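You operate a simulated robot arm through the tools that you are given. There is no shell and no other tool.

You are at the controls of a simulated two-armed robot. One attempt, no reset.

Task
Pick up the narrow grey roll with one hand, pass it to the other hand and put it on the middle shelf of the roll rack. Set down upright: narrow grey roll.

Only the result counts: the job must be done as asked and must still hold three seconds after the hand-in. Knocking over, shifting, dropping, spilling or breaking anything else fails it.

Robot
Two 7-joint arms with four-finger grippers on one trunk, on a base that moves. Base frame: it is fixed to the floor where the robot stands at the start and does not move with it; the origin is under the middle of the robot, x ahead of it, y to its left, z up. Readings come in mm, degrees, newtons and seconds.
The left shoulder is at the start at [40, 181, 1179], the right one opposite. With the tool pointing down near the work surface each hand reaches from about 280 to 820 mm from the robot's upright axis, wherever it stands, measured 20 degrees to its own side. Places, roughly: middle shelf of the roll rack [500, 800, 600]. Payload 3.67 kg a hand.
Tool frame (each hand has its own): the origin (TCP) lies between the finger pads and is the grasp point; the fingertips stand 28 mm ahead of it; z points along the fingers, y is the line along which they close. The gripper opens to 112 mm; its body begins 73 mm behind the TCP.
Orientation is that of the tool frame in the base frame, as a unit quaternion [w, x, y, z]. With the fingers straight down and closing along the base's y, the tool's x points along the base's -x, its y along +y and its z along -z.

Tools
- The arms move only by the tool apply_moves. It takes "left_targets", "right_targets" or both (then of equal length, played together; a hand with none holds still); each is a list of rows, each an object (a shift or turn left out is 0, a gripper value left out holds the last) with "travel": the shift along the tool's x, y, z in mm, a list of three; "rot": the turn, a rotation vector about the tool's x, y, z in degrees, a list of three; "fingers": the opening, from 0 (shut) to 1 (fully open). In form: [{"travel": [tx, ty, tz], "rot": [ax, ay, az], "fingers": fingers}, ...]. A call has 1 to 20 rows; each row shifts and turns the commanded pose from where the row before left it, along the tool's axes as they then stand. Rows are played at 5 a second. More than 50 mm and 8.6 degrees between two rows, or a gripper value outside its range, and nothing of the call is played. Where a pose cannot be reached the arm comes as near as it can. A force on the tool above 40 N (or 10 N above the force at the start of the call, whichever is more), or a blocked arm, ends the call early, and 0.2 s more pass. The fingers move at their own pace (about 72.4 mm/s each) and stop on an object; they squeeze with about 21 N. The grip force told is the motor's: it shows also when the fingers shut on nothing. Time passes only in rows, and 0.2 s behind the last, so rows that do not move let the fingers close. The reply holds the time, the measured pose of the TCP, the force on the tool along the base axes, the opening and the grip force, in the units named above and with some noise, with the torque about the TCP (base axes, N m) and any sound that the robot's microphone picked up.
- Cameras (640 x 400 px; columns grow to the right, rows downward): "scene" is now at [111.5, 17.9, 1417.7]; the picture's right is [0.21, -0.98, 0.00], its down [-0.48, -0.10, -0.87] and it looks along [0.85, 0.18, -0.49] (base axes); focal length 214 px, centre (320, 200). "left" rides on the left gripper at [60, 18, -104] in its tool frame; the picture's right is [-0.29, 0.96, 0.00], its down [-0.80, -0.24, -0.55] and it looks along [-0.53, -0.16, 0.83] (tool axes); focal length 234 px, centre (320, 200). "right" rides on the right gripper at [60, -18, -104] in its tool frame; the picture's right is [0.29, 0.96, 0.00], its down [-0.80, 0.24, -0.55] and it looks along [-0.53, 0.16, 0.83] (tool axes); focal length 234 px, centre (320, 200). There is no depth. A picture from a camera that has moved, and an enlarged one, comes with that camera's place and axes in the base frame and with its lens.
- camera(camera): a new picture of that camera. The clock stands still meanwhile.
- raise_lower(by): moves the trunk up (or, below 0, down) by that many mm; the arms and the scene camera ride with it, the base frame stays. It gives what a move gives, with no picture.
- steer(legs): drives the robot by 1 to 6 legs, each [ahead, left, turn to the left] in mm, mm and degrees, along the robot's own axes; the way and the turn of a leg run together, so that a leg with both is an arc; at most 1500 mm and 180 degrees a leg. The arms and the cameras ride along, it lands a little off, and it stops where it bumps. It gives what a move gives.
- head_to(pan, tilt): turns the head with the scene camera to pan (to the left, within 86 degrees either way) and tilt (down, from -29 to 69), counted from straight ahead of the robot. It gives what a move gives.
- close_up(camera, box): a new picture of the part [left, top, right, bottom] of that camera's present view, enlarged. The clock stands still meanwhile.
- finish_job(): hands the job in; it is judged then, once.

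Places have to be worked out from the pictures, the camera data and where the tool is seen. Open the grippers and draw the arms clear of the work before you hand the job in, unless the task says otherwise.

The tools are called after "Emit:" as name(argument=value, ...) on one line, values as JSON. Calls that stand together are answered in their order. apply_moves: Moves the arms, as the interface text tells. Its arguments: {"type":"object","properties":{"left_targets":{"type":"array"},"right_targets":{"type":"array"}},"required":[]} The other tools are called the same way: raise_lower (by) moves the trunk up or down; steer (legs) drives the base; head_to (pan, tilt) turns the head that bears the scene camera; camera (camera) takes a picture; close_up (camera, box) takes an enlarged picture of a part of a camera's view; finish_job () hands the job in.

At the start:

```text
clock: 0.0
left_tcp_pos: [447.5, 240.4, 1331.0]
left_ee_rot: [0.001, -0.001, 1.0, 0.0]
left_contact_force: [-0.5, 0.1, 0.3]
left_ft_torque: [0.0, 0.0, 0.01]
left_finger_gap: 111.9
left_grip_force: 0.0
right_tcp_pos: [492.7, -117.0, 1277.3]
right_ee_rot: [0.0, 0.0, 1.0, 0.0]
right_contact_force: [0.1, -0.1, 0.4]
right_ft_torque: [-0.02, 0.04, -0.02]
right_finger_gap: 112.1
right_grip_force: 0.0
trunk travel left (down, up): [-300.0, 214.0]
robot x, y, heading: [-1.9, 2.3, 0.2]
head pan, tilt (commanded): [12.1, 29.1]
```

scene: 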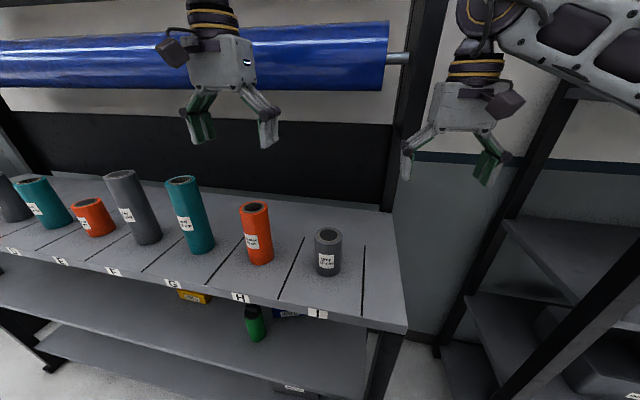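
right: 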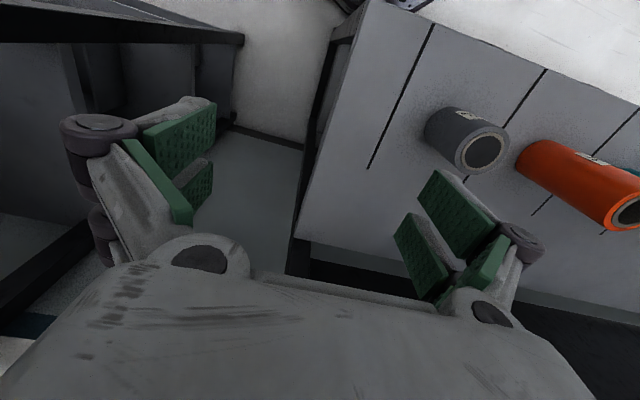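
left: 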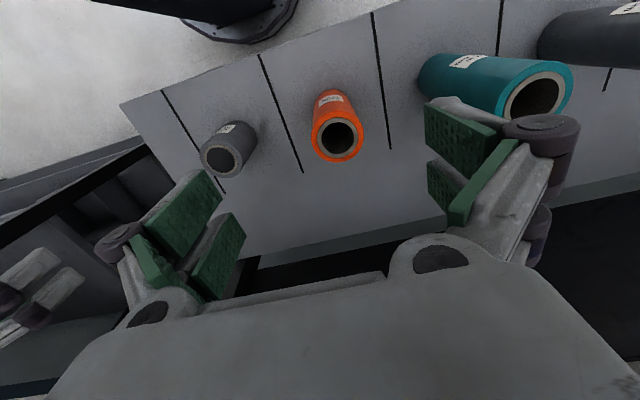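

I see several rolls on the upper shelf, more than one of them grey, and labels that I cannot read yet. I'll enlarge the picture to read the labels and tell which one is the narrow grey roll.

Emit:
close_up(camera="scene", box=[220, 190, 420, 315])

Emit:
close_up(camera="scene", box=[0, 150, 240, 300])

```text
3.20 times, centred on (320, 252) of scene
camera zoom: at [111.5, 17.9, 1417.7], right [0.21, -0.98, 0.0], down [-0.48, -0.1, -0.87], along [0.85, 0.18, -0.49], focal length 686 px, centre (320, 32)
```

zoom: 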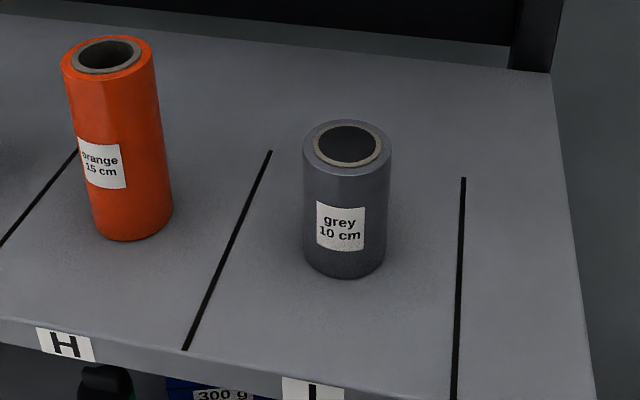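

```text
2.67 times, centred on (120, 225) of scene
camera zoom: at [111.5, 17.9, 1417.7], right [0.21, -0.98, 0.0], down [-0.48, -0.1, -0.87], along [0.85, 0.18, -0.49], focal length 572 px, centre (853, 133)
```

zoom: 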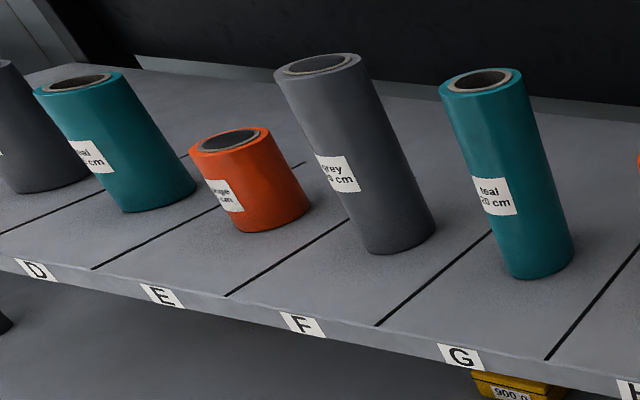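

The labels give colour and width: I holds grey 10 cm, H orange 15 cm, G teal 20 cm and F grey 20 cm. I'll turn the head left to see the rest of the slots and the roll rack.

Emit:
head_to(pan=50, tilt=30)

Emit:
camera(camera="scene")

```text
clock: 1.0
left_tcp_pos: [446.0, 241.8, 1330.4]
left_ee_rot: [-0.001, -0.001, 1.0, 0.0]
left_contact_force: [0.8, 0.3, 0.1]
left_ft_torque: [-0.03, -0.03, -0.01]
left_finger_gap: 112.2
left_grip_force: 0.1
right_tcp_pos: [492.5, -117.1, 1275.8]
right_ee_rot: [0.0, 0.0, 1.0, -0.001]
right_contact_force: [-0.1, 0.1, 0.6]
right_ft_torque: [0.0, 0.03, 0.0]
right_finger_gap: 112.0
right_grip_force: 0.0
trunk travel left (down, up): [-300.0, 214.0]
robot x, y, heading: [2.8, -0.9, 0.1]
head pan, tilt (commanded): [50.0, 30.0]
```

```text
taken
camera scene: at [81.0, 68.1, 1416.4], right [0.77, -0.64, 0.0], down [-0.32, -0.38, -0.87], along [0.56, 0.66, -0.5], focal length 214 px, centre (320, 200)
```

scene: 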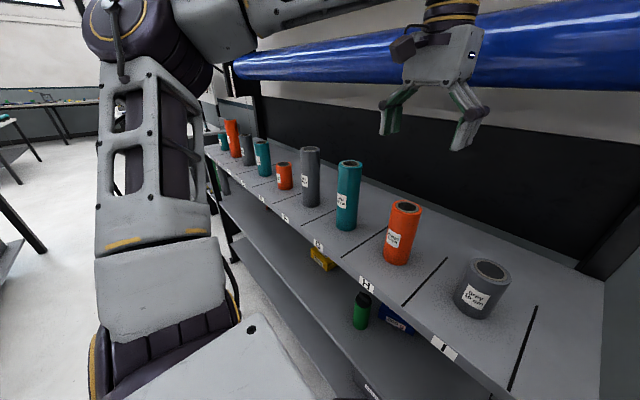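

Nine slots, A to I, run to the left along the rack, and the two lower shelves hold some items. I'll enlarge the far slots to compare the grey rolls at C and F with the one at I, then look at the shelves below.

Emit:
close_up(camera="scene", box=[205, 110, 335, 210])

Emit:
close_up(camera="scene", box=[200, 180, 440, 400])

Emit:
close_up(camera="scene", box=[420, 240, 540, 360])

```text
4.00 times, centred on (270, 160) of scene
camera zoom: at [81.0, 68.1, 1416.4], right [0.77, -0.64, 0.0], down [-0.32, -0.38, -0.87], along [0.56, 0.66, -0.5], focal length 858 px, centre (520, 360)
```

zoom: 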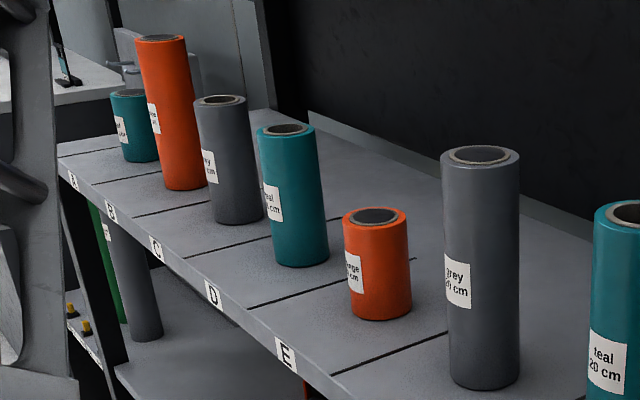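

```text
1.82 times, centred on (320, 290) of scene
camera zoom: at [81.0, 68.1, 1416.4], right [0.77, -0.64, 0.0], down [-0.32, -0.38, -0.87], along [0.56, 0.66, -0.5], focal length 390 px, centre (320, 36)
```

zoom: 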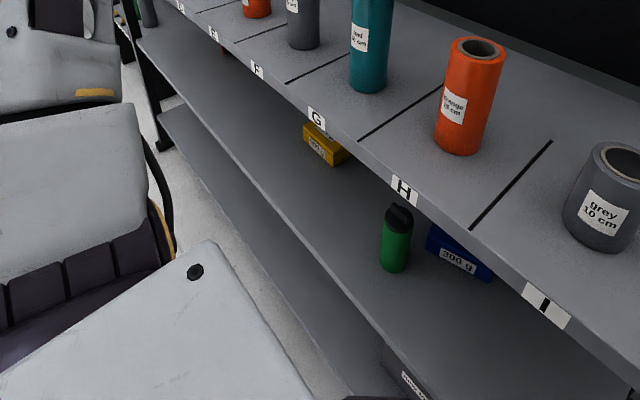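

```text
3.33 times, centred on (480, 300) of scene
camera zoom: at [81.0, 68.1, 1416.4], right [0.77, -0.64, 0.0], down [-0.32, -0.38, -0.87], along [0.56, 0.66, -0.5], focal length 715 px, centre (-213, -133)
```

zoom: 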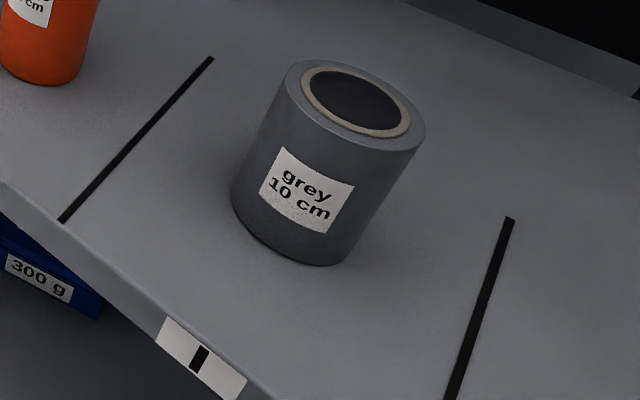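

The label at C looks like 15 cm and F reads 20 cm, so the narrow grey roll is the "grey 10 cm" at slot I, which I judge to stand at about [480, 76] with its top at z 1113. I'll tilt the head down to see the lower shelves and their labels.

Emit:
head_to(pan=20, tilt=60)

Emit:
camera(camera="scene")

Emit:
head_to(pan=70, tilt=45)

Emit:
camera(camera="scene")

```text
clock: 2.0
left_tcp_pos: [446.4, 240.8, 1331.1]
left_ee_rot: [0.0, -0.001, 1.0, 0.001]
left_contact_force: [-0.6, 0.6, 0.6]
left_ft_torque: [-0.01, 0.0, -0.02]
left_finger_gap: 112.0
left_grip_force: 0.1
right_tcp_pos: [492.1, -116.7, 1275.9]
right_ee_rot: [-0.001, 0.0, 1.0, 0.0]
right_contact_force: [-0.4, 0.2, 0.1]
right_ft_torque: [0.02, 0.02, 0.01]
right_finger_gap: 112.1
right_grip_force: 0.1
trunk travel left (down, up): [-300.0, 214.0]
robot x, y, heading: [1.9, 1.2, -0.2]
head pan, tilt (commanded): [20.0, 60.0]
```

```text
taken
camera scene: at [85.4, 21.8, 1374.3], right [0.34, -0.94, 0.0], down [-0.81, -0.3, -0.5], along [0.47, 0.17, -0.87], focal length 214 px, centre (320, 200)
```

scene: 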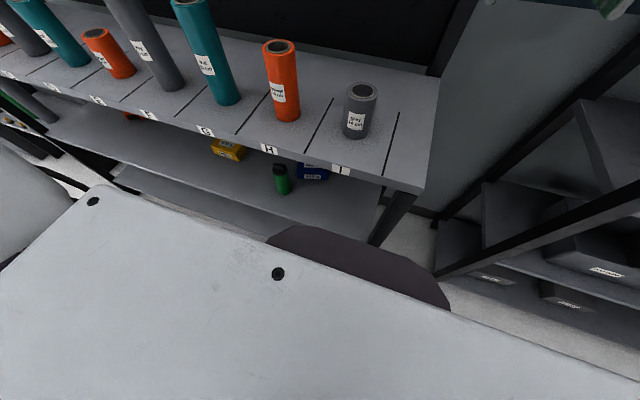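

```text
clock: 3.2
left_tcp_pos: [446.1, 239.6, 1329.7]
left_ee_rot: [0.0, -0.001, 1.0, 0.0]
left_contact_force: [-0.2, 0.5, -0.9]
left_ft_torque: [0.03, 0.01, 0.01]
left_finger_gap: 112.0
left_grip_force: 0.0
right_tcp_pos: [492.8, -118.9, 1276.3]
right_ee_rot: [0.001, 0.0, 1.0, -0.001]
right_contact_force: [-1.0, 0.5, 0.7]
right_ft_torque: [-0.01, -0.01, -0.04]
right_finger_gap: 112.0
right_grip_force: 0.0
trunk travel left (down, up): [-300.0, 214.0]
robot x, y, heading: [-0.2, 3.8, 0.1]
head pan, tilt (commanded): [70.0, 45.0]
```

```text
taken
camera scene: at [50.7, 75.2, 1393.7], right [0.94, -0.34, 0.0], down [-0.24, -0.66, -0.71], along [0.24, 0.66, -0.71], focal length 214 px, centre (320, 200)
```

scene: 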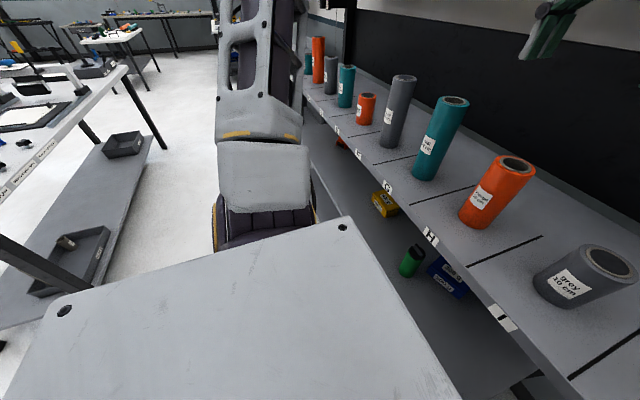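

The rack runs along y: I put its front edge at x ≈ 375, slot I at y ≈ 80 and the slot pitch at about 175 mm, with the middle shelf near z 600. Before I drive, I'll look to both sides and behind for obstacles.

Emit:
head_to(pan=86, tilt=45)

Emit:
camera(camera="scene")

Emit:
head_to(pan=-86, tilt=45)

Emit:
camera(camera="scene")

```text
clock: 4.0
left_tcp_pos: [446.5, 240.1, 1330.6]
left_ee_rot: [0.0, -0.001, 1.0, 0.001]
left_contact_force: [-0.6, -0.5, 0.0]
left_ft_torque: [0.0, -0.02, 0.0]
left_finger_gap: 112.0
left_grip_force: 0.0
right_tcp_pos: [493.1, -116.1, 1276.6]
right_ee_rot: [-0.001, 0.0, 1.0, 0.0]
right_contact_force: [-0.2, -0.5, 0.0]
right_ft_torque: [0.0, 0.01, 0.0]
right_finger_gap: 112.1
right_grip_force: 0.0
trunk travel left (down, up): [-300.0, 214.0]
robot x, y, heading: [4.6, 0.4, -0.0]
head pan, tilt (commanded): [85.9, 45.0]
```

```text
taken
camera scene: at [28.6, 79.9, 1393.8], right [1.0, -0.07, 0.0], down [-0.05, -0.71, -0.71], along [0.05, 0.71, -0.71], focal length 214 px, centre (320, 200)
```

scene: 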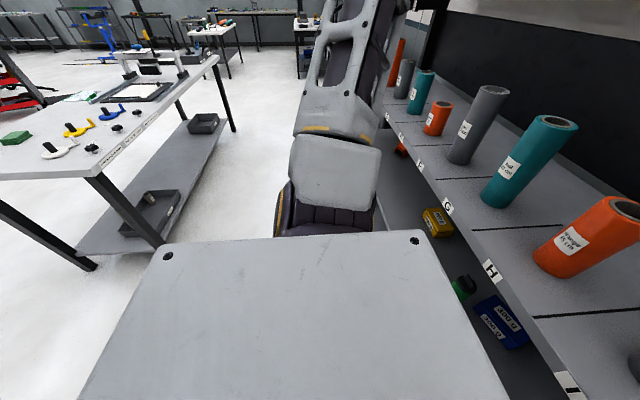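

```text
clock: 6.6
left_tcp_pos: [445.5, 239.2, 1331.5]
left_ee_rot: [0.0, -0.001, 1.0, 0.001]
left_contact_force: [-0.3, 0.4, 0.2]
left_ft_torque: [0.03, 0.01, 0.0]
left_finger_gap: 111.9
left_grip_force: 0.1
right_tcp_pos: [492.8, -117.2, 1278.0]
right_ee_rot: [-0.001, 0.001, 1.0, 0.0]
right_contact_force: [0.2, 0.1, -0.3]
right_ft_torque: [0.02, -0.03, 0.02]
right_finger_gap: 112.3
right_grip_force: 0.1
trunk travel left (down, up): [-300.0, 214.0]
robot x, y, heading: [-3.2, -0.8, 0.2]
head pan, tilt (commanded): [-85.9, 45.0]
```

```text
taken
camera scene: at [28.6, -82.3, 1393.8], right [-1.0, -0.07, 0.0], down [-0.05, 0.71, -0.71], along [0.05, -0.71, -0.71], focal length 214 px, centre (320, 200)
```

scene: 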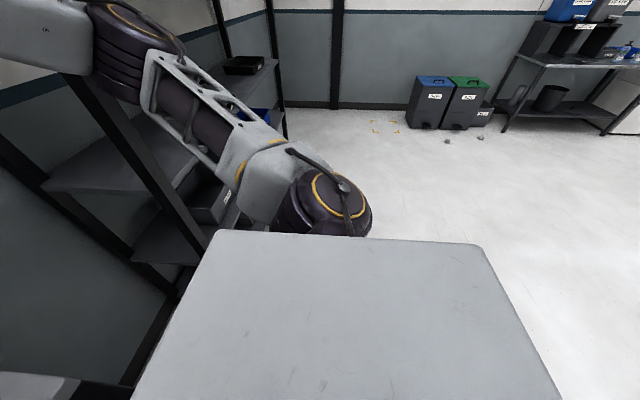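

The floor left of the robot is clear, and the table behind to the left starts at about x −830, y 830. I'll drive left about 190 mm so the right hand stands roughly above the grey roll, with the hands still above every roll top.

Emit:
steer(legs=[[0, 190, 0]])

Emit:
head_to(pan=-10, tilt=35)

Emit:
camera(camera="scene")

Emit:
camera(camera="right")

```text
clock: 8.1
left_tcp_pos: [445.5, 429.5, 1332.1]
left_ee_rot: [0.001, -0.002, 1.0, 0.0]
left_contact_force: [-0.6, -0.5, -0.7]
left_ft_torque: [0.01, -0.03, 0.0]
left_finger_gap: 111.8
left_grip_force: 0.1
right_tcp_pos: [493.3, 73.3, 1277.2]
right_ee_rot: [0.0, -0.003, 1.0, 0.0]
right_contact_force: [0.8, 0.6, 0.1]
right_ft_torque: [0.02, -0.01, 0.0]
right_finger_gap: 112.1
right_grip_force: 0.1
trunk travel left (down, up): [-300.0, 214.0]
robot x, y, heading: [2.0, 188.3, 0.2]
head pan, tilt (commanded): [-85.9, 45.0]
```

```text
clock: 9.6
left_tcp_pos: [445.2, 431.6, 1331.5]
left_ee_rot: [0.0, -0.001, 1.0, -0.001]
left_contact_force: [0.5, 0.4, 0.2]
left_ft_torque: [0.02, 0.0, 0.01]
left_finger_gap: 111.7
left_grip_force: 0.1
right_tcp_pos: [492.7, 73.3, 1277.6]
right_ee_rot: [0.0, -0.002, 1.0, 0.0]
right_contact_force: [-0.4, 0.5, 0.9]
right_ft_torque: [0.01, -0.02, 0.06]
right_finger_gap: 111.8
right_grip_force: 0.1
trunk travel left (down, up): [-300.0, 214.0]
robot x, y, heading: [-0.3, 191.1, 0.1]
head pan, tilt (commanded): [-10.0, 35.0]
```

```text
taken
camera scene: at [109.2, 172.6, 1408.5], right [-0.17, -0.99, 0.0], down [-0.57, 0.1, -0.82], along [0.81, -0.14, -0.57], focal length 214 px, centre (320, 200)
```

scene: 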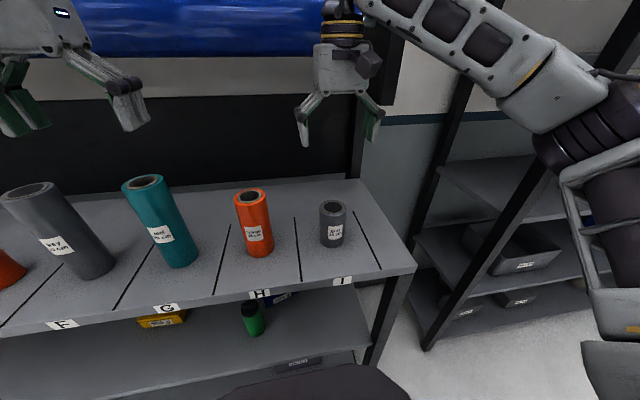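

```text
taken
camera right: at [432.4, 55.6, 1381.1], right [-0.29, 0.96, 0.0], down [0.8, 0.24, 0.55], along [0.53, 0.16, -0.83], focal length 234 px, centre (320, 200)
```

right: 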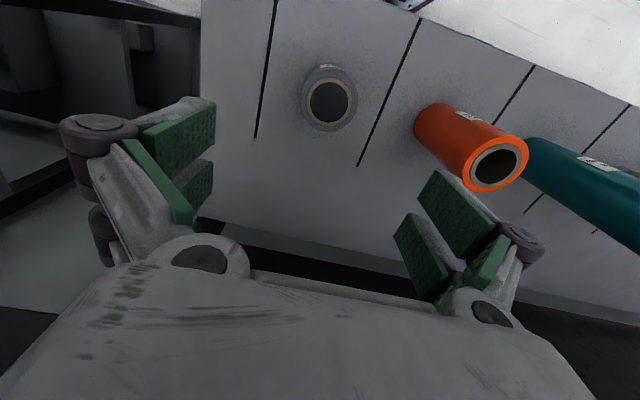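

The right hand is now above slot I; crossing the two views puts the roll's top centre at about [476, 81, 1118]. I'll take enlarged views to get a better fix.

Emit:
close_up(camera="right", box=[260, 40, 400, 140])

Emit:
close_up(camera="scene", box=[270, 180, 400, 300])

```text
4.00 times, centred on (330, 90) of right
camera zoom: at [432.4, 55.6, 1381.1], right [-0.29, 0.96, 0.0], down [0.8, 0.24, 0.55], along [0.53, 0.16, -0.83], focal length 937 px, centre (280, 640)
```

zoom: 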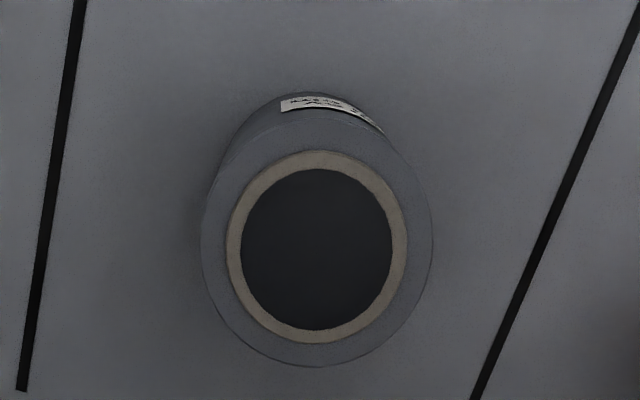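

```text
3.33 times, centred on (335, 240) of scene
camera zoom: at [109.2, 172.6, 1408.5], right [-0.17, -0.99, 0.0], down [-0.57, 0.1, -0.82], along [0.81, -0.14, -0.57], focal length 715 px, centre (270, 67)
```

zoom: 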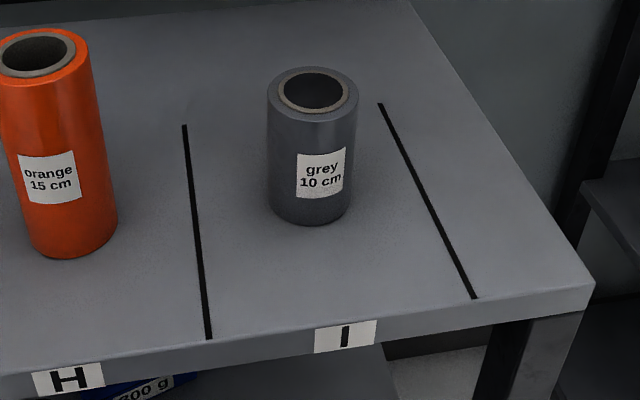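

Both views agree on a diameter of about 60 mm and a top centre at about [479, 79, 1118]. To leave room for the left hand later I want the right fingers to close along x, so I'll turn the right hand 90° in the free space where it stands.

Emit:
apply_moves(right_targets=[{"rot": [0, 0, -7.5]}, {"rot": [0, 0, -7.5]}, {"rot": [0, 0, -7.5]}, {"rot": [0, 0, -7.5]}, {"rot": [0, 0, -7.5]}, {"rot": [0, 0, -7.5]}, {"rot": [0, 0, -7.5]}, {"rot": [0, 0, -7.5]}, {"rot": [0, 0, -7.5]}, {"rot": [0, 0, -7.5]}, {"rot": [0, 0, -7.5]}, {"rot": [0, 0, -7.5]}, {}])

Emit:
camera(camera="right")

Emit:
camera(camera="scene")

```text
clock: 12.4
left_tcp_pos: [446.3, 431.3, 1331.4]
left_ee_rot: [0.0, -0.003, 1.0, -0.001]
left_contact_force: [0.2, 0.2, 0.6]
left_ft_torque: [0.03, 0.01, 0.0]
left_finger_gap: 111.9
left_grip_force: 0.0
right_tcp_pos: [340.0, 154.8, 1224.8]
right_ee_rot: [0.001, -0.707, 0.707, 0.0]
right_contact_force: [-0.2, 0.2, -0.5]
right_ft_torque: [0.02, 0.0, 0.02]
right_finger_gap: 112.2
right_grip_force: 0.0
right hand out of reach, approached as far as the arm can: row 8, 9, 10, 11, 12
trunk travel left (down, up): [-300.0, 214.0]
robot x, y, heading: [-2.4, 189.1, 0.1]
head pan, tilt (commanded): [-10.0, 35.0]
```

```text
taken
camera right: at [356.9, 94.9, 1328.0], right [-0.96, -0.29, 0.0], down [-0.24, 0.8, 0.56], along [-0.16, 0.53, -0.83], focal length 234 px, centre (320, 200)
```

right: 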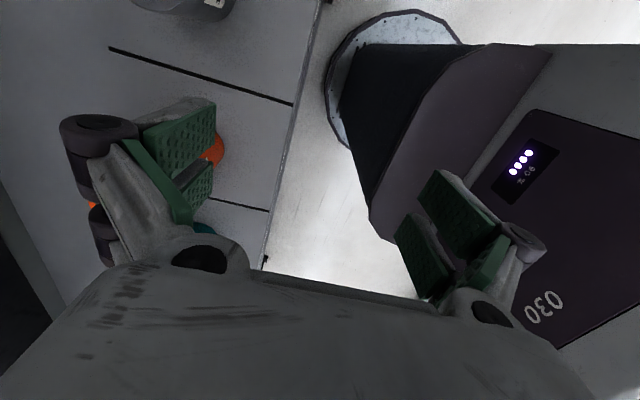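

```text
taken
camera scene: at [109.6, 172.3, 1408.5], right [-0.17, -0.99, 0.0], down [-0.57, 0.1, -0.82], along [0.81, -0.14, -0.57], focal length 214 px, centre (320, 200)
```

scene: 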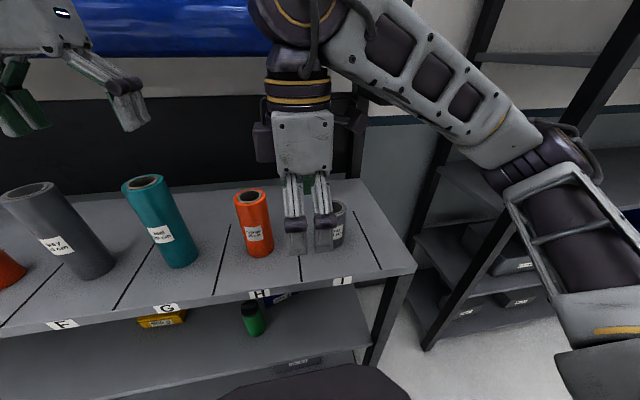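

With 90° of yaw the arm pulled back to [340, 155, 1225], but the readings show that up to about 52° it held its place. I'll turn back to 45°, which is enough, and see where the hand ends up.

Emit:
apply_moves(right_targets=[{"rot": [0, 0, 7.5]}, {"rot": [0, 0, 7.5]}, {"rot": [0, 0, 7.5]}, {"rot": [0, 0, 7.5]}, {"rot": [0, 0, 7.5]}, {"rot": [0, 0, 7.5]}, {}, {}])

Emit:
camera(camera="right")

Emit:
camera(camera="scene")

```text
clock: 14.2
left_tcp_pos: [443.9, 431.4, 1331.6]
left_ee_rot: [0.001, -0.002, 1.0, 0.0]
left_contact_force: [0.4, -0.1, 0.6]
left_ft_torque: [0.0, 0.01, -0.01]
left_finger_gap: 112.3
left_grip_force: 0.0
right_tcp_pos: [340.3, 156.1, 1224.2]
right_ee_rot: [-0.001, -0.384, 0.923, 0.0]
right_contact_force: [0.2, 0.4, -0.3]
right_ft_torque: [-0.02, -0.03, 0.0]
right_finger_gap: 112.2
right_grip_force: 0.1
trunk travel left (down, up): [-300.0, 214.0]
robot x, y, heading: [-0.8, 188.7, 0.0]
head pan, tilt (commanded): [-10.0, 35.0]
```

```text
taken
camera right: at [310.0, 100.8, 1328.4], right [-0.88, 0.47, 0.0], down [0.39, 0.73, 0.55], along [0.26, 0.49, -0.83], focal length 234 px, centre (320, 200)
```

right: 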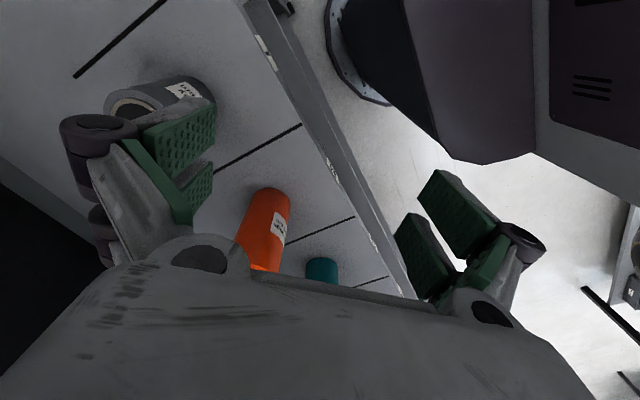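

```text
taken
camera scene: at [109.1, 173.0, 1408.6], right [-0.17, -0.99, 0.0], down [-0.57, 0.1, -0.82], along [0.81, -0.14, -0.57], focal length 214 px, centre (320, 200)
```

scene: 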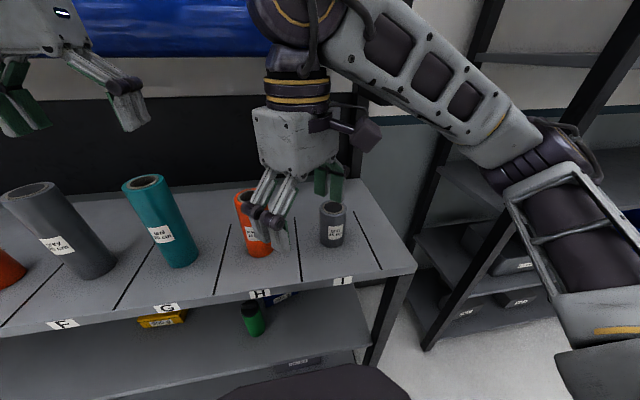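

The commanded pose follows the pose actually reached; the right hand is at [340, 156, 1224] with 45° of yaw. I'll raise it and carry it over the roll in small steps, at a target of about [479, 79, 1264].

Emit:
apply_moves(right_targets=[{"travel": [0, 0, -20]}, {"travel": [0, 0, -20]}, {"travel": [-8.8, -30.5, 0]}, {"travel": [-8.8, -30.5, 0]}, {"travel": [-8.8, -30.5, 0]}, {"travel": [-8.8, -30.5, 0]}, {"travel": [-8.8, -30.5, 0]}, {}, {}])

Emit:
camera(camera="right")

Emit:
camera(camera="scene")

```text
clock: 16.2
left_tcp_pos: [445.3, 431.8, 1331.2]
left_ee_rot: [0.001, -0.001, 1.0, 0.001]
left_contact_force: [-0.7, 0.1, 0.2]
left_ft_torque: [0.0, 0.0, -0.06]
left_finger_gap: 111.6
left_grip_force: 0.0
right_tcp_pos: [479.6, 79.1, 1264.5]
right_ee_rot: [0.0, -0.384, 0.923, 0.0]
right_contact_force: [0.5, -0.3, -0.5]
right_ft_torque: [-0.04, 0.01, -0.03]
right_finger_gap: 111.8
right_grip_force: 0.0
trunk travel left (down, up): [-300.0, 214.0]
robot x, y, heading: [-2.8, 190.6, 0.2]
head pan, tilt (commanded): [-10.0, 35.0]
```

```text
taken
camera right: at [448.6, 24.6, 1367.5], right [-0.88, 0.47, 0.0], down [0.39, 0.73, 0.55], along [0.26, 0.49, -0.83], focal length 234 px, centre (320, 200)
```

right: 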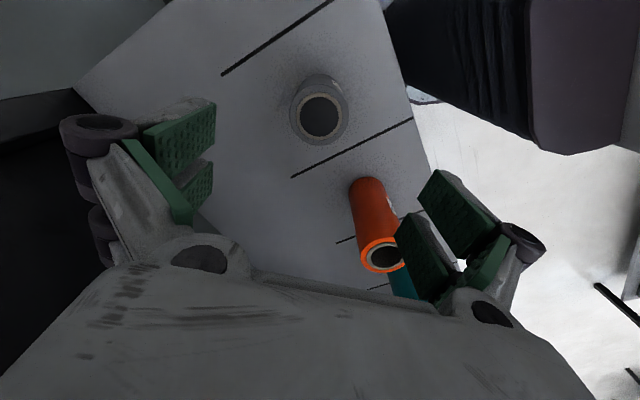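

```text
taken
camera scene: at [109.3, 172.8, 1408.5], right [-0.17, -0.99, 0.0], down [-0.57, 0.1, -0.82], along [0.81, -0.14, -0.57], focal length 214 px, centre (320, 200)
```

scene: 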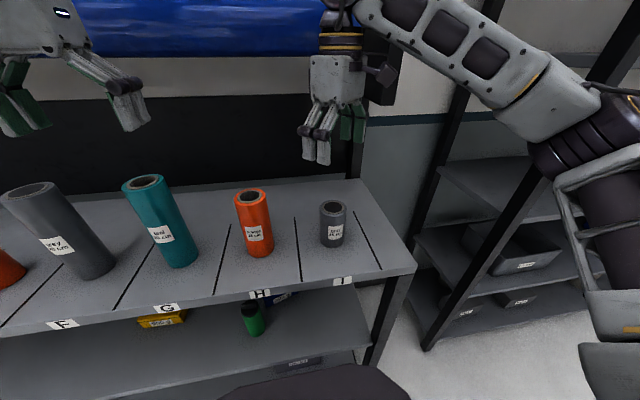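

A point straight below the TCP at the roll's top should fall at pixel (318, 117), and the roll's top shows at about (321, 116). I'll enlarge it to measure the offset.

Emit:
close_up(camera="right", box=[260, 65, 380, 165])

```text
4.00 times, centred on (320, 115) of right
camera zoom: at [448.6, 24.6, 1367.5], right [-0.88, 0.47, 0.0], down [0.39, 0.73, 0.55], along [0.26, 0.49, -0.83], focal length 937 px, centre (320, 540)
```

zoom: 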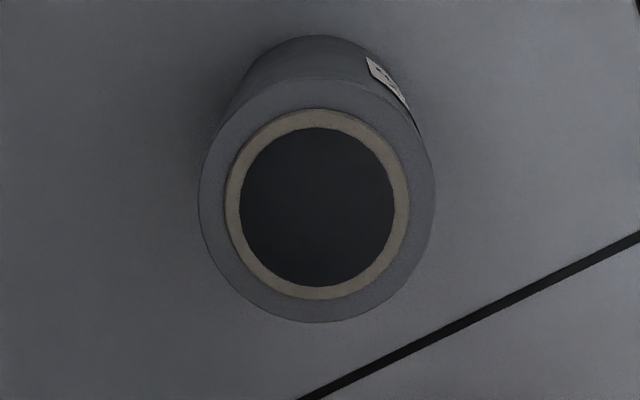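

The roll's axis lies within 2 mm of the TCP line, at about [478, 78]. I'll take that offset out and descend part way to TCP z ≈ 1150, then look again to check the height.

Emit:
apply_moves(right_targets=[{"travel": [2, 0.3, 25]}, {"travel": [0, 0, 30]}, {"travel": [0, 0, 30]}, {"travel": [0, 0, 29]}, {}])

Emit:
camera(camera="right")

Emit:
close_up(camera="scene", box=[260, 90, 420, 290])

```text
clock: 17.4
left_tcp_pos: [446.1, 430.8, 1331.5]
left_ee_rot: [0.0, -0.002, 1.0, 0.0]
left_contact_force: [-1.2, 0.2, -0.1]
left_ft_torque: [0.03, 0.0, -0.01]
left_finger_gap: 112.0
left_grip_force: 0.1
right_tcp_pos: [477.1, 78.9, 1151.1]
right_ee_rot: [-0.001, -0.384, 0.923, 0.0]
right_contact_force: [0.2, -0.1, -0.5]
right_ft_torque: [-0.01, 0.03, 0.03]
right_finger_gap: 111.8
right_grip_force: 0.0
trunk travel left (down, up): [-300.0, 214.0]
robot x, y, heading: [-1.8, 190.9, 0.1]
head pan, tilt (commanded): [-10.0, 35.0]
```

```text
taken
camera right: at [446.7, 23.5, 1253.9], right [-0.88, 0.47, 0.0], down [0.39, 0.73, 0.55], along [0.26, 0.49, -0.83], focal length 234 px, centre (320, 200)
```

right: 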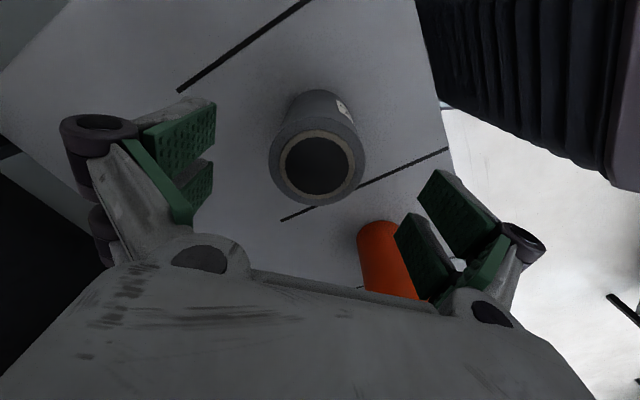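

```text
2.00 times, centred on (340, 190) of scene
camera zoom: at [108.8, 173.2, 1408.6], right [-0.17, -0.99, 0.0], down [-0.57, 0.1, -0.82], along [0.81, -0.14, -0.57], focal length 429 px, centre (280, 220)
```

zoom: 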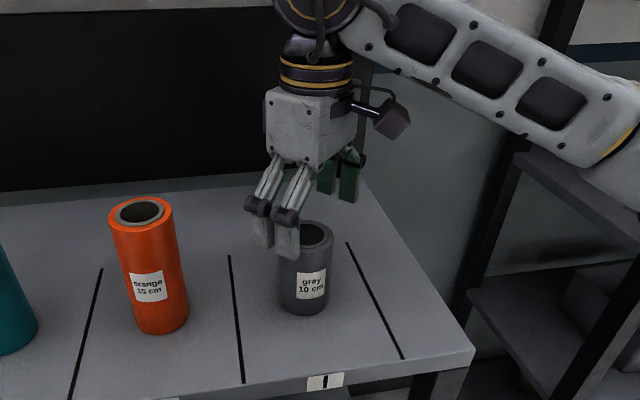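

The top of the roll shows where expected, which confirms a top z of about 1119 and good centring. I'll go down to TCP z ≈ 1108 with open fingers so that the finger pads cover the upper third of the roll.

Emit:
apply_moves(right_targets=[{"travel": [0, 0, 15]}, {"travel": [0, 0, 15]}, {"travel": [0, 0, 13]}, {}])

Emit:
camera(camera="right")

Emit:
close_up(camera="scene", box=[280, 140, 400, 260])

```text
clock: 18.4
left_tcp_pos: [444.9, 431.7, 1331.6]
left_ee_rot: [-0.001, -0.002, 1.0, 0.0]
left_contact_force: [0.6, 0.1, 0.2]
left_ft_torque: [0.01, 0.04, -0.02]
left_finger_gap: 112.1
left_grip_force: 0.1
right_tcp_pos: [476.9, 79.3, 1106.8]
right_ee_rot: [0.0, -0.385, 0.923, 0.0]
right_contact_force: [0.1, 0.7, 0.0]
right_ft_torque: [-0.02, -0.01, -0.04]
right_finger_gap: 111.9
right_grip_force: 0.0
trunk travel left (down, up): [-300.0, 214.0]
robot x, y, heading: [-0.6, 187.5, 0.2]
head pan, tilt (commanded): [-10.0, 35.0]
```

```text
taken
camera right: at [446.7, 23.7, 1210.8], right [-0.88, 0.47, 0.0], down [0.39, 0.73, 0.55], along [0.26, 0.49, -0.83], focal length 234 px, centre (320, 200)
```

right: 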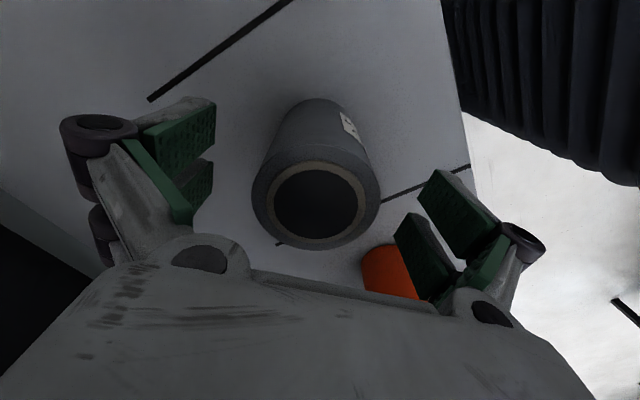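

```text
3.33 times, centred on (340, 200) of scene
camera zoom: at [109.1, 173.0, 1408.6], right [-0.17, -0.99, 0.0], down [-0.57, 0.1, -0.82], along [0.81, -0.14, -0.57], focal length 715 px, centre (253, 200)
```

zoom: 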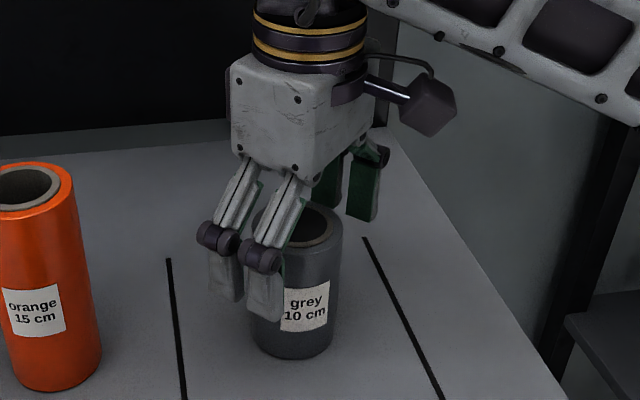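

From the enlarged view the near fingertip is at about z 1087, roughly 20 mm ahead of the TCP. I want about 30 mm of grip, leaving the lower part for the other hand, so I'll raise the right hand 7 mm and then close the fingers.

Emit:
apply_moves(right_targets=[{"travel": [0, 0, -7]}, {"fingers": 0.6}, {"fingers": 0.5}, {"fingers": 0.3}, {"fingers": 0}, {"fingers": 0}, {"fingers": 0}, {"fingers": 0}])

Emit:
camera(camera="right")

Emit:
close_up(camera="scene", box=[280, 140, 400, 260])

```text
clock: 20.2
left_tcp_pos: [445.4, 431.2, 1331.6]
left_ee_rot: [0.0, -0.002, 1.0, 0.0]
left_contact_force: [-0.2, 0.1, -0.7]
left_ft_torque: [-0.01, 0.01, -0.01]
left_finger_gap: 112.1
left_grip_force: 0.1
right_tcp_pos: [476.7, 77.7, 1114.1]
right_ee_rot: [0.001, -0.383, 0.924, 0.0]
right_contact_force: [2.2, -0.3, 3.0]
right_ft_torque: [0.04, 0.01, -0.01]
right_finger_gap: 60.9
right_grip_force: 20.8
trunk travel left (down, up): [-300.0, 214.0]
robot x, y, heading: [-0.7, 189.3, 0.3]
head pan, tilt (commanded): [-10.0, 35.0]
```

```text
taken
camera right: at [446.9, 22.9, 1217.8], right [-0.88, 0.47, 0.0], down [0.39, 0.73, 0.55], along [0.26, 0.49, -0.83], focal length 234 px, centre (320, 200)
```

right: 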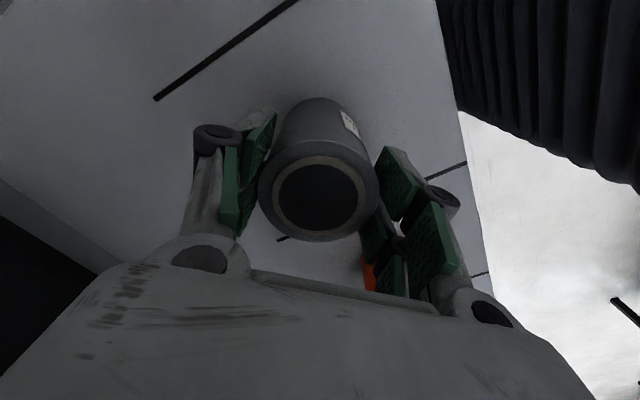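

```text
3.33 times, centred on (340, 200) of scene
camera zoom: at [109.1, 172.9, 1408.6], right [-0.17, -0.99, 0.0], down [-0.57, 0.1, -0.82], along [0.81, -0.14, -0.57], focal length 715 px, centre (253, 200)
```

zoom: 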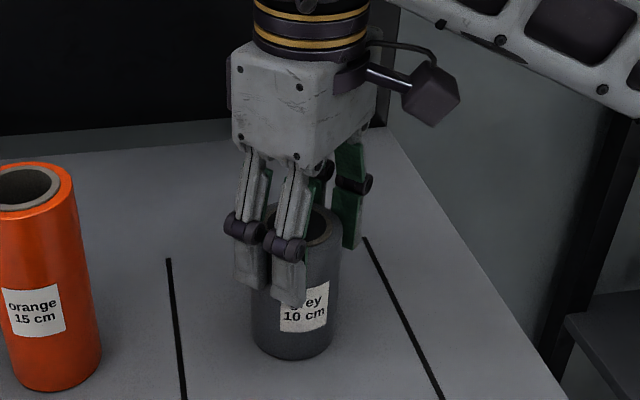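

The fingers stopped at 60.9 mm with a grip force of 20.8 N, so the roll is held at its upper end. I'll lift it straight up about 120 mm and check.

Emit:
apply_moves(right_targets=[{"travel": [0, 0, -8]}, {"travel": [0, 0, -14]}, {"travel": [0, 0, -20]}, {"travel": [0, 0, -20]}, {"travel": [0, 0, -20]}, {"travel": [0, 0, -20]}, {"travel": [0, 0, -18]}, {}])

Emit:
camera(camera="right")

Emit:
camera(camera="scene")

```text
clock: 22.0
left_tcp_pos: [445.5, 430.5, 1331.6]
left_ee_rot: [0.0, -0.003, 1.0, 0.0]
left_contact_force: [-0.5, -0.8, -0.7]
left_ft_torque: [-0.01, 0.01, -0.01]
left_finger_gap: 111.9
left_grip_force: 0.1
right_tcp_pos: [475.6, 77.0, 1233.1]
right_ee_rot: [-0.001, -0.383, 0.924, 0.0]
right_contact_force: [0.5, -0.6, -1.7]
right_ft_torque: [0.02, -0.01, -0.02]
right_finger_gap: 61.0
right_grip_force: 20.8
trunk travel left (down, up): [-300.0, 214.0]
robot x, y, heading: [-2.3, 189.3, 0.3]
head pan, tilt (commanded): [-10.0, 35.0]
```

```text
taken
camera right: at [445.9, 22.6, 1337.3], right [-0.88, 0.47, 0.0], down [0.39, 0.73, 0.55], along [0.26, 0.49, -0.83], focal length 234 px, centre (320, 200)
```

right: 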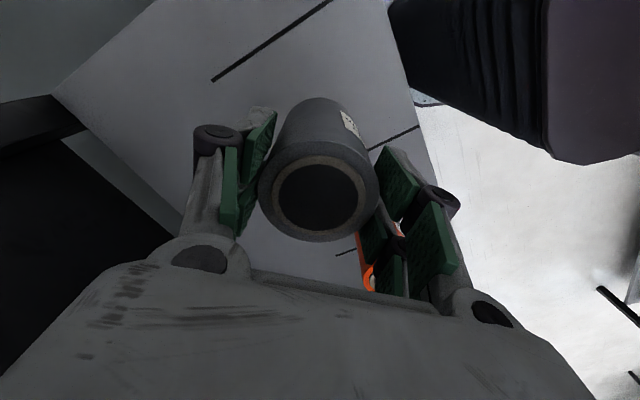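

```text
taken
camera scene: at [109.6, 172.8, 1408.5], right [-0.17, -0.99, 0.0], down [-0.57, 0.1, -0.82], along [0.81, -0.14, -0.57], focal length 214 px, centre (320, 200)
```

scene: 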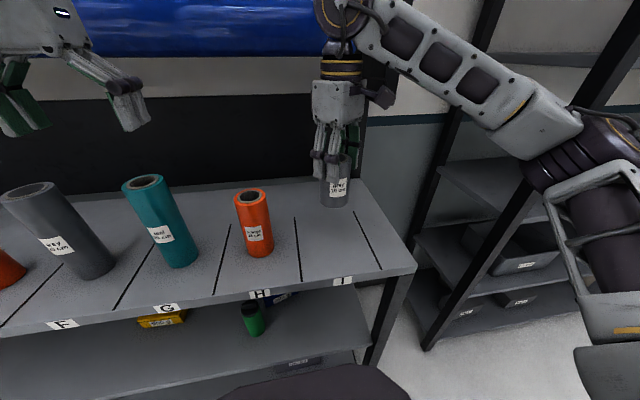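

The lift worked: the grip holds at 61.0 mm and 20.8 N, and the roll hangs clear of its neighbours. I'll back the robot about 250 mm from the rack to make room for the handover.

Emit:
steer(legs=[[-250, 0, 0]])

Emit:
camera(camera="scene")

```text
clock: 23.9
left_tcp_pos: [197.6, 430.5, 1331.7]
left_ee_rot: [0.0, -0.004, 1.0, 0.001]
left_contact_force: [0.4, -0.2, -0.2]
left_ft_torque: [-0.03, 0.0, -0.05]
left_finger_gap: 112.0
left_grip_force: 0.1
right_tcp_pos: [229.8, 78.5, 1233.5]
right_ee_rot: [0.0, -0.385, 0.923, 0.0]
right_contact_force: [0.3, -0.3, -1.3]
right_ft_torque: [-0.03, 0.03, 0.02]
right_finger_gap: 61.0
right_grip_force: 20.9
trunk travel left (down, up): [-300.0, 214.0]
robot x, y, heading: [-251.7, 188.1, 0.4]
head pan, tilt (commanded): [-10.0, 35.0]
```

```text
taken
camera scene: at [-138.6, 172.1, 1408.5], right [-0.17, -0.99, 0.0], down [-0.57, 0.1, -0.82], along [0.81, -0.14, -0.57], focal length 214 px, centre (320, 200)
```

scene: 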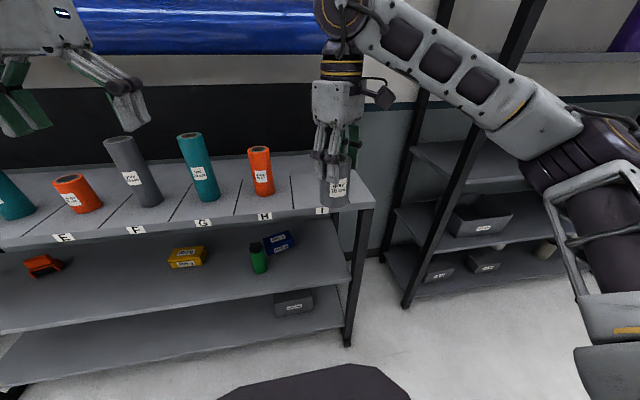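

The whole rack is in view now: the middle shelf's front edge is at z ≈ 620, the bottle at about [484, 336] and the near end of the yellow box at y ≈ 574, so about [440, 470] is free. Next I'll move the left hand forward and pitch it level in free space, ready to take the roll from the side.

Emit:
apply_moves(left_targets=[{"travel": [-30, 0, 0]}, {"travel": [-30, 0, 0]}, {"travel": [-30, 0, 0]}, {"travel": [-10, 0, 0], "rot": [0, -7.5, 0]}, {"rot": [0, -7.5, 0]}, {"rot": [0, -7.5, 0]}, {"rot": [0, -7.5, 0]}, {"rot": [0, -7.5, 0]}, {"rot": [0, -7.5, 0]}, {"rot": [0, -7.5, 0]}, {"rot": [0, -7.5, 0]}, {"rot": [0, -7.5, 0]}, {"rot": [0, -7.5, 0]}, {"rot": [0, -7.5, 0]}, {"rot": [0, -7.5, 0]}, {}])

Emit:
head_to(pan=10, tilt=25)

Emit:
camera(camera="scene")

```text
clock: 27.3
left_tcp_pos: [296.3, 431.1, 1331.7]
left_ee_rot: [0.708, -0.002, 0.706, 0.002]
left_contact_force: [-0.4, 0.5, -0.5]
left_ft_torque: [-0.03, 0.02, 0.02]
left_finger_gap: 112.0
left_grip_force: 0.0
right_tcp_pos: [227.4, 78.0, 1233.3]
right_ee_rot: [0.0, -0.385, 0.923, 0.0]
right_contact_force: [-0.2, 0.1, -1.6]
right_ft_torque: [-0.01, -0.01, -0.01]
right_finger_gap: 61.0
right_grip_force: 21.1
trunk travel left (down, up): [-300.0, 214.0]
robot x, y, heading: [-253.2, 187.9, 0.4]
head pan, tilt (commanded): [-10.0, 35.0]
```

```text
clock: 28.1
left_tcp_pos: [295.8, 431.1, 1330.5]
left_ee_rot: [0.707, -0.002, 0.707, 0.002]
left_contact_force: [-0.4, 1.0, -0.8]
left_ft_torque: [-0.03, 0.02, -0.01]
left_finger_gap: 111.8
left_grip_force: 0.1
right_tcp_pos: [228.3, 78.1, 1233.4]
right_ee_rot: [0.0, -0.385, 0.923, 0.001]
right_contact_force: [-0.8, -1.0, -2.1]
right_ft_torque: [0.03, 0.02, 0.02]
right_finger_gap: 61.3
right_grip_force: 20.7
trunk travel left (down, up): [-300.0, 214.0]
robot x, y, heading: [-250.7, 191.6, 0.6]
head pan, tilt (commanded): [10.0, 25.0]
```

```text
taken
camera scene: at [-135.2, 203.4, 1424.3], right [0.18, -0.98, 0.0], down [-0.42, -0.08, -0.91], along [0.89, 0.16, -0.42], focal length 214 px, centre (320, 200)
```

scene: 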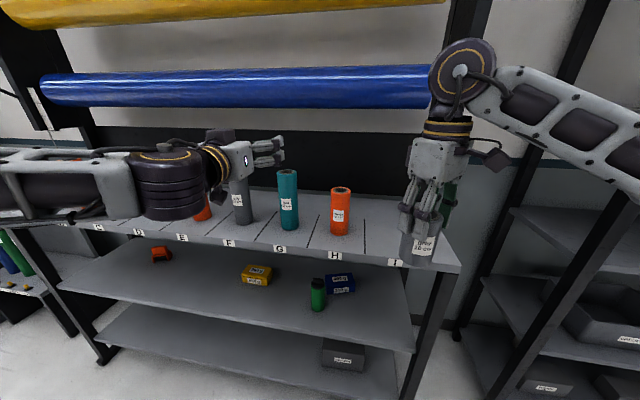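

The left hand is level now, with its tool z along +x, and it held its place. I'll enlarge the gripper to see its thickness and where its camera housing sits.

Emit:
close_up(camera="scene", box=[180, 100, 320, 240])

Emit:
camera(camera="left")

Emit:
close_up(camera="scene", box=[370, 130, 510, 270])

```text
2.86 times, centred on (250, 170) of scene
camera zoom: at [-135.2, 203.4, 1424.3], right [0.18, -0.98, 0.0], down [-0.42, -0.08, -0.91], along [0.89, 0.16, -0.42], focal length 613 px, centre (520, 286)
```

zoom: 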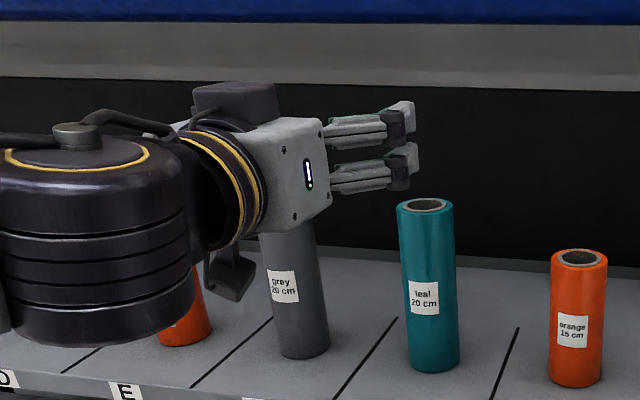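

```text
taken
camera left: at [192.0, 448.9, 1270.4], right [-0.01, 0.96, 0.29], down [-0.55, -0.24, 0.8], along [0.83, -0.15, 0.53], focal length 234 px, centre (320, 200)
```

left: 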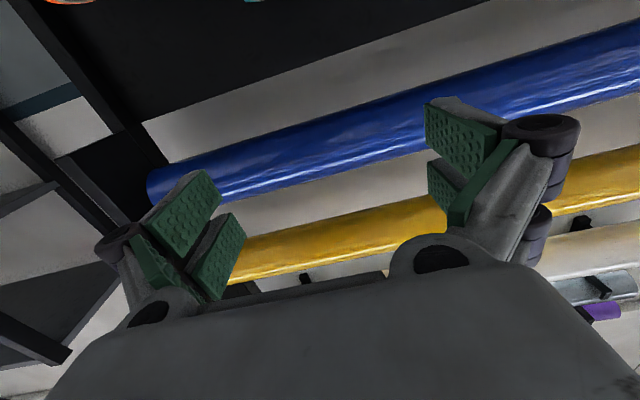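

```text
2.86 times, centred on (440, 200) of scene
camera zoom: at [-135.2, 203.4, 1424.3], right [0.18, -0.98, 0.0], down [-0.42, -0.08, -0.91], along [0.89, 0.16, -0.42], focal length 613 px, centre (-23, 200)
```

zoom: 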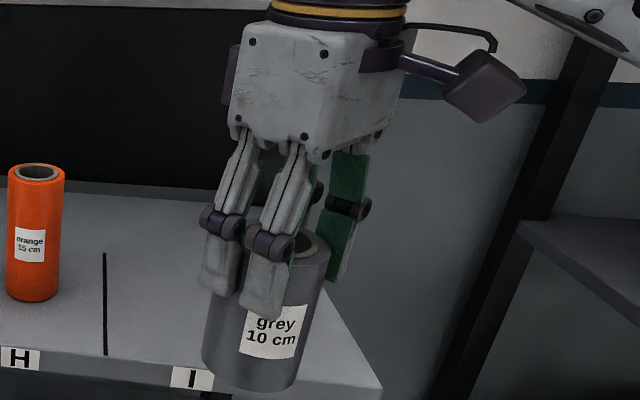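

The gripper is about ±30 mm thick, with its camera hanging below when level. The right fingertips stand about 67 mm above the roll's base, so a level left grip some 34 mm above the base clears them. I'll move the right hand a little forward and yaw the left hand 45° inward in place.

Emit:
apply_moves(left_targets=[{"rot": [7.5, 0, 0]}, {"rot": [7.5, 0, 0]}, {"rot": [7.5, 0, 0]}, {"rot": [7.5, 0, 0]}, {"rot": [7.5, 0, 0]}, {"rot": [7.5, 0, 0]}, {}], right_targets=[{"travel": [-14.1, -7.1, 0]}, {"travel": [-14.1, -7.1, 0]}, {"travel": [-14.1, -7.1, 0]}, {"travel": [-14.1, -7.1, 0]}, {}, {}, {}])

Emit:
camera(camera="scene")

```text
clock: 29.7
left_tcp_pos: [293.4, 423.8, 1326.8]
left_ee_rot: [0.654, 0.269, 0.654, -0.267]
left_contact_force: [0.7, -0.5, -0.1]
left_ft_torque: [0.02, 0.02, 0.02]
left_finger_gap: 111.9
left_grip_force: 0.1
left hand out of reach, approached as far as the arm can: row 5
right_tcp_pos: [286.5, 95.6, 1234.6]
right_ee_rot: [0.0, -0.386, 0.923, 0.001]
right_contact_force: [-0.4, -0.7, -2.1]
right_ft_torque: [0.04, -0.03, 0.0]
right_finger_gap: 60.9
right_grip_force: 20.9
trunk travel left (down, up): [-300.0, 214.0]
robot x, y, heading: [-249.5, 189.8, 0.6]
head pan, tilt (commanded): [10.0, 25.0]
```

```text
taken
camera scene: at [-137.1, 200.6, 1424.5], right [0.18, -0.98, 0.0], down [-0.41, -0.07, -0.91], along [0.89, 0.16, -0.42], focal length 214 px, centre (320, 200)
```

scene: 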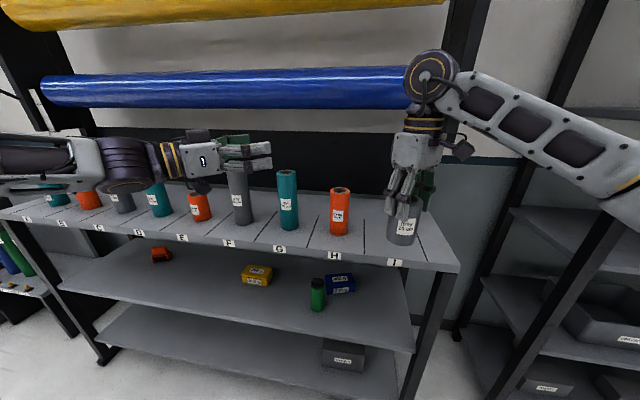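

The left hand now points forward and to the right at 45°, with only a small shift. I'll lower it to about z 1060, well in front of the rack, so that it can come up around the roll from below.

Emit:
apply_moves(left_targets=[{"travel": [38, -6, -6]}, {"travel": [38, -6, -6]}, {"travel": [38, -6, -6]}, {"travel": [38, -6, -6]}, {"travel": [38, -6, -6]}, {"travel": [38, -6, -6]}, {"travel": [38, -6, -6]}, {}])

Emit:
camera(camera="scene")

```text
clock: 31.5
left_tcp_pos: [235.1, 425.3, 1060.0]
left_ee_rot: [0.654, 0.267, 0.655, -0.268]
left_contact_force: [0.5, -0.3, -0.2]
left_ft_torque: [-0.01, -0.01, 0.01]
left_finger_gap: 112.5
left_grip_force: 0.0
right_tcp_pos: [287.4, 99.3, 1234.9]
right_ee_rot: [0.0, -0.385, 0.923, 0.0]
right_contact_force: [-0.3, 0.3, -1.7]
right_ft_torque: [-0.01, 0.03, -0.02]
right_finger_gap: 60.9
right_grip_force: 20.7
trunk travel left (down, up): [-300.0, 214.0]
robot x, y, heading: [-247.0, 187.5, 0.3]
head pan, tilt (commanded): [10.0, 25.0]
```

```text
taken
camera scene: at [-135.5, 203.1, 1424.3], right [0.18, -0.98, 0.0], down [-0.42, -0.08, -0.91], along [0.89, 0.16, -0.42], focal length 214 px, centre (320, 200)
```

scene: 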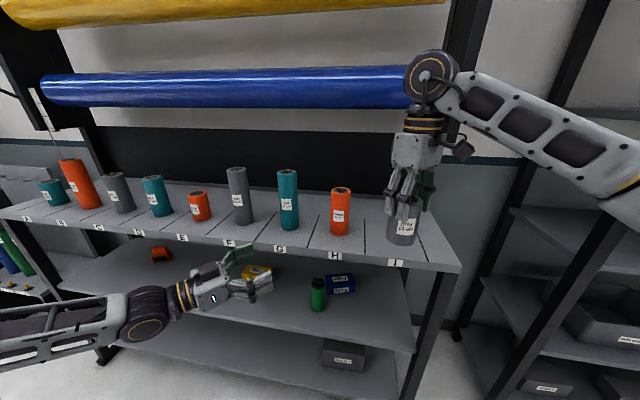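

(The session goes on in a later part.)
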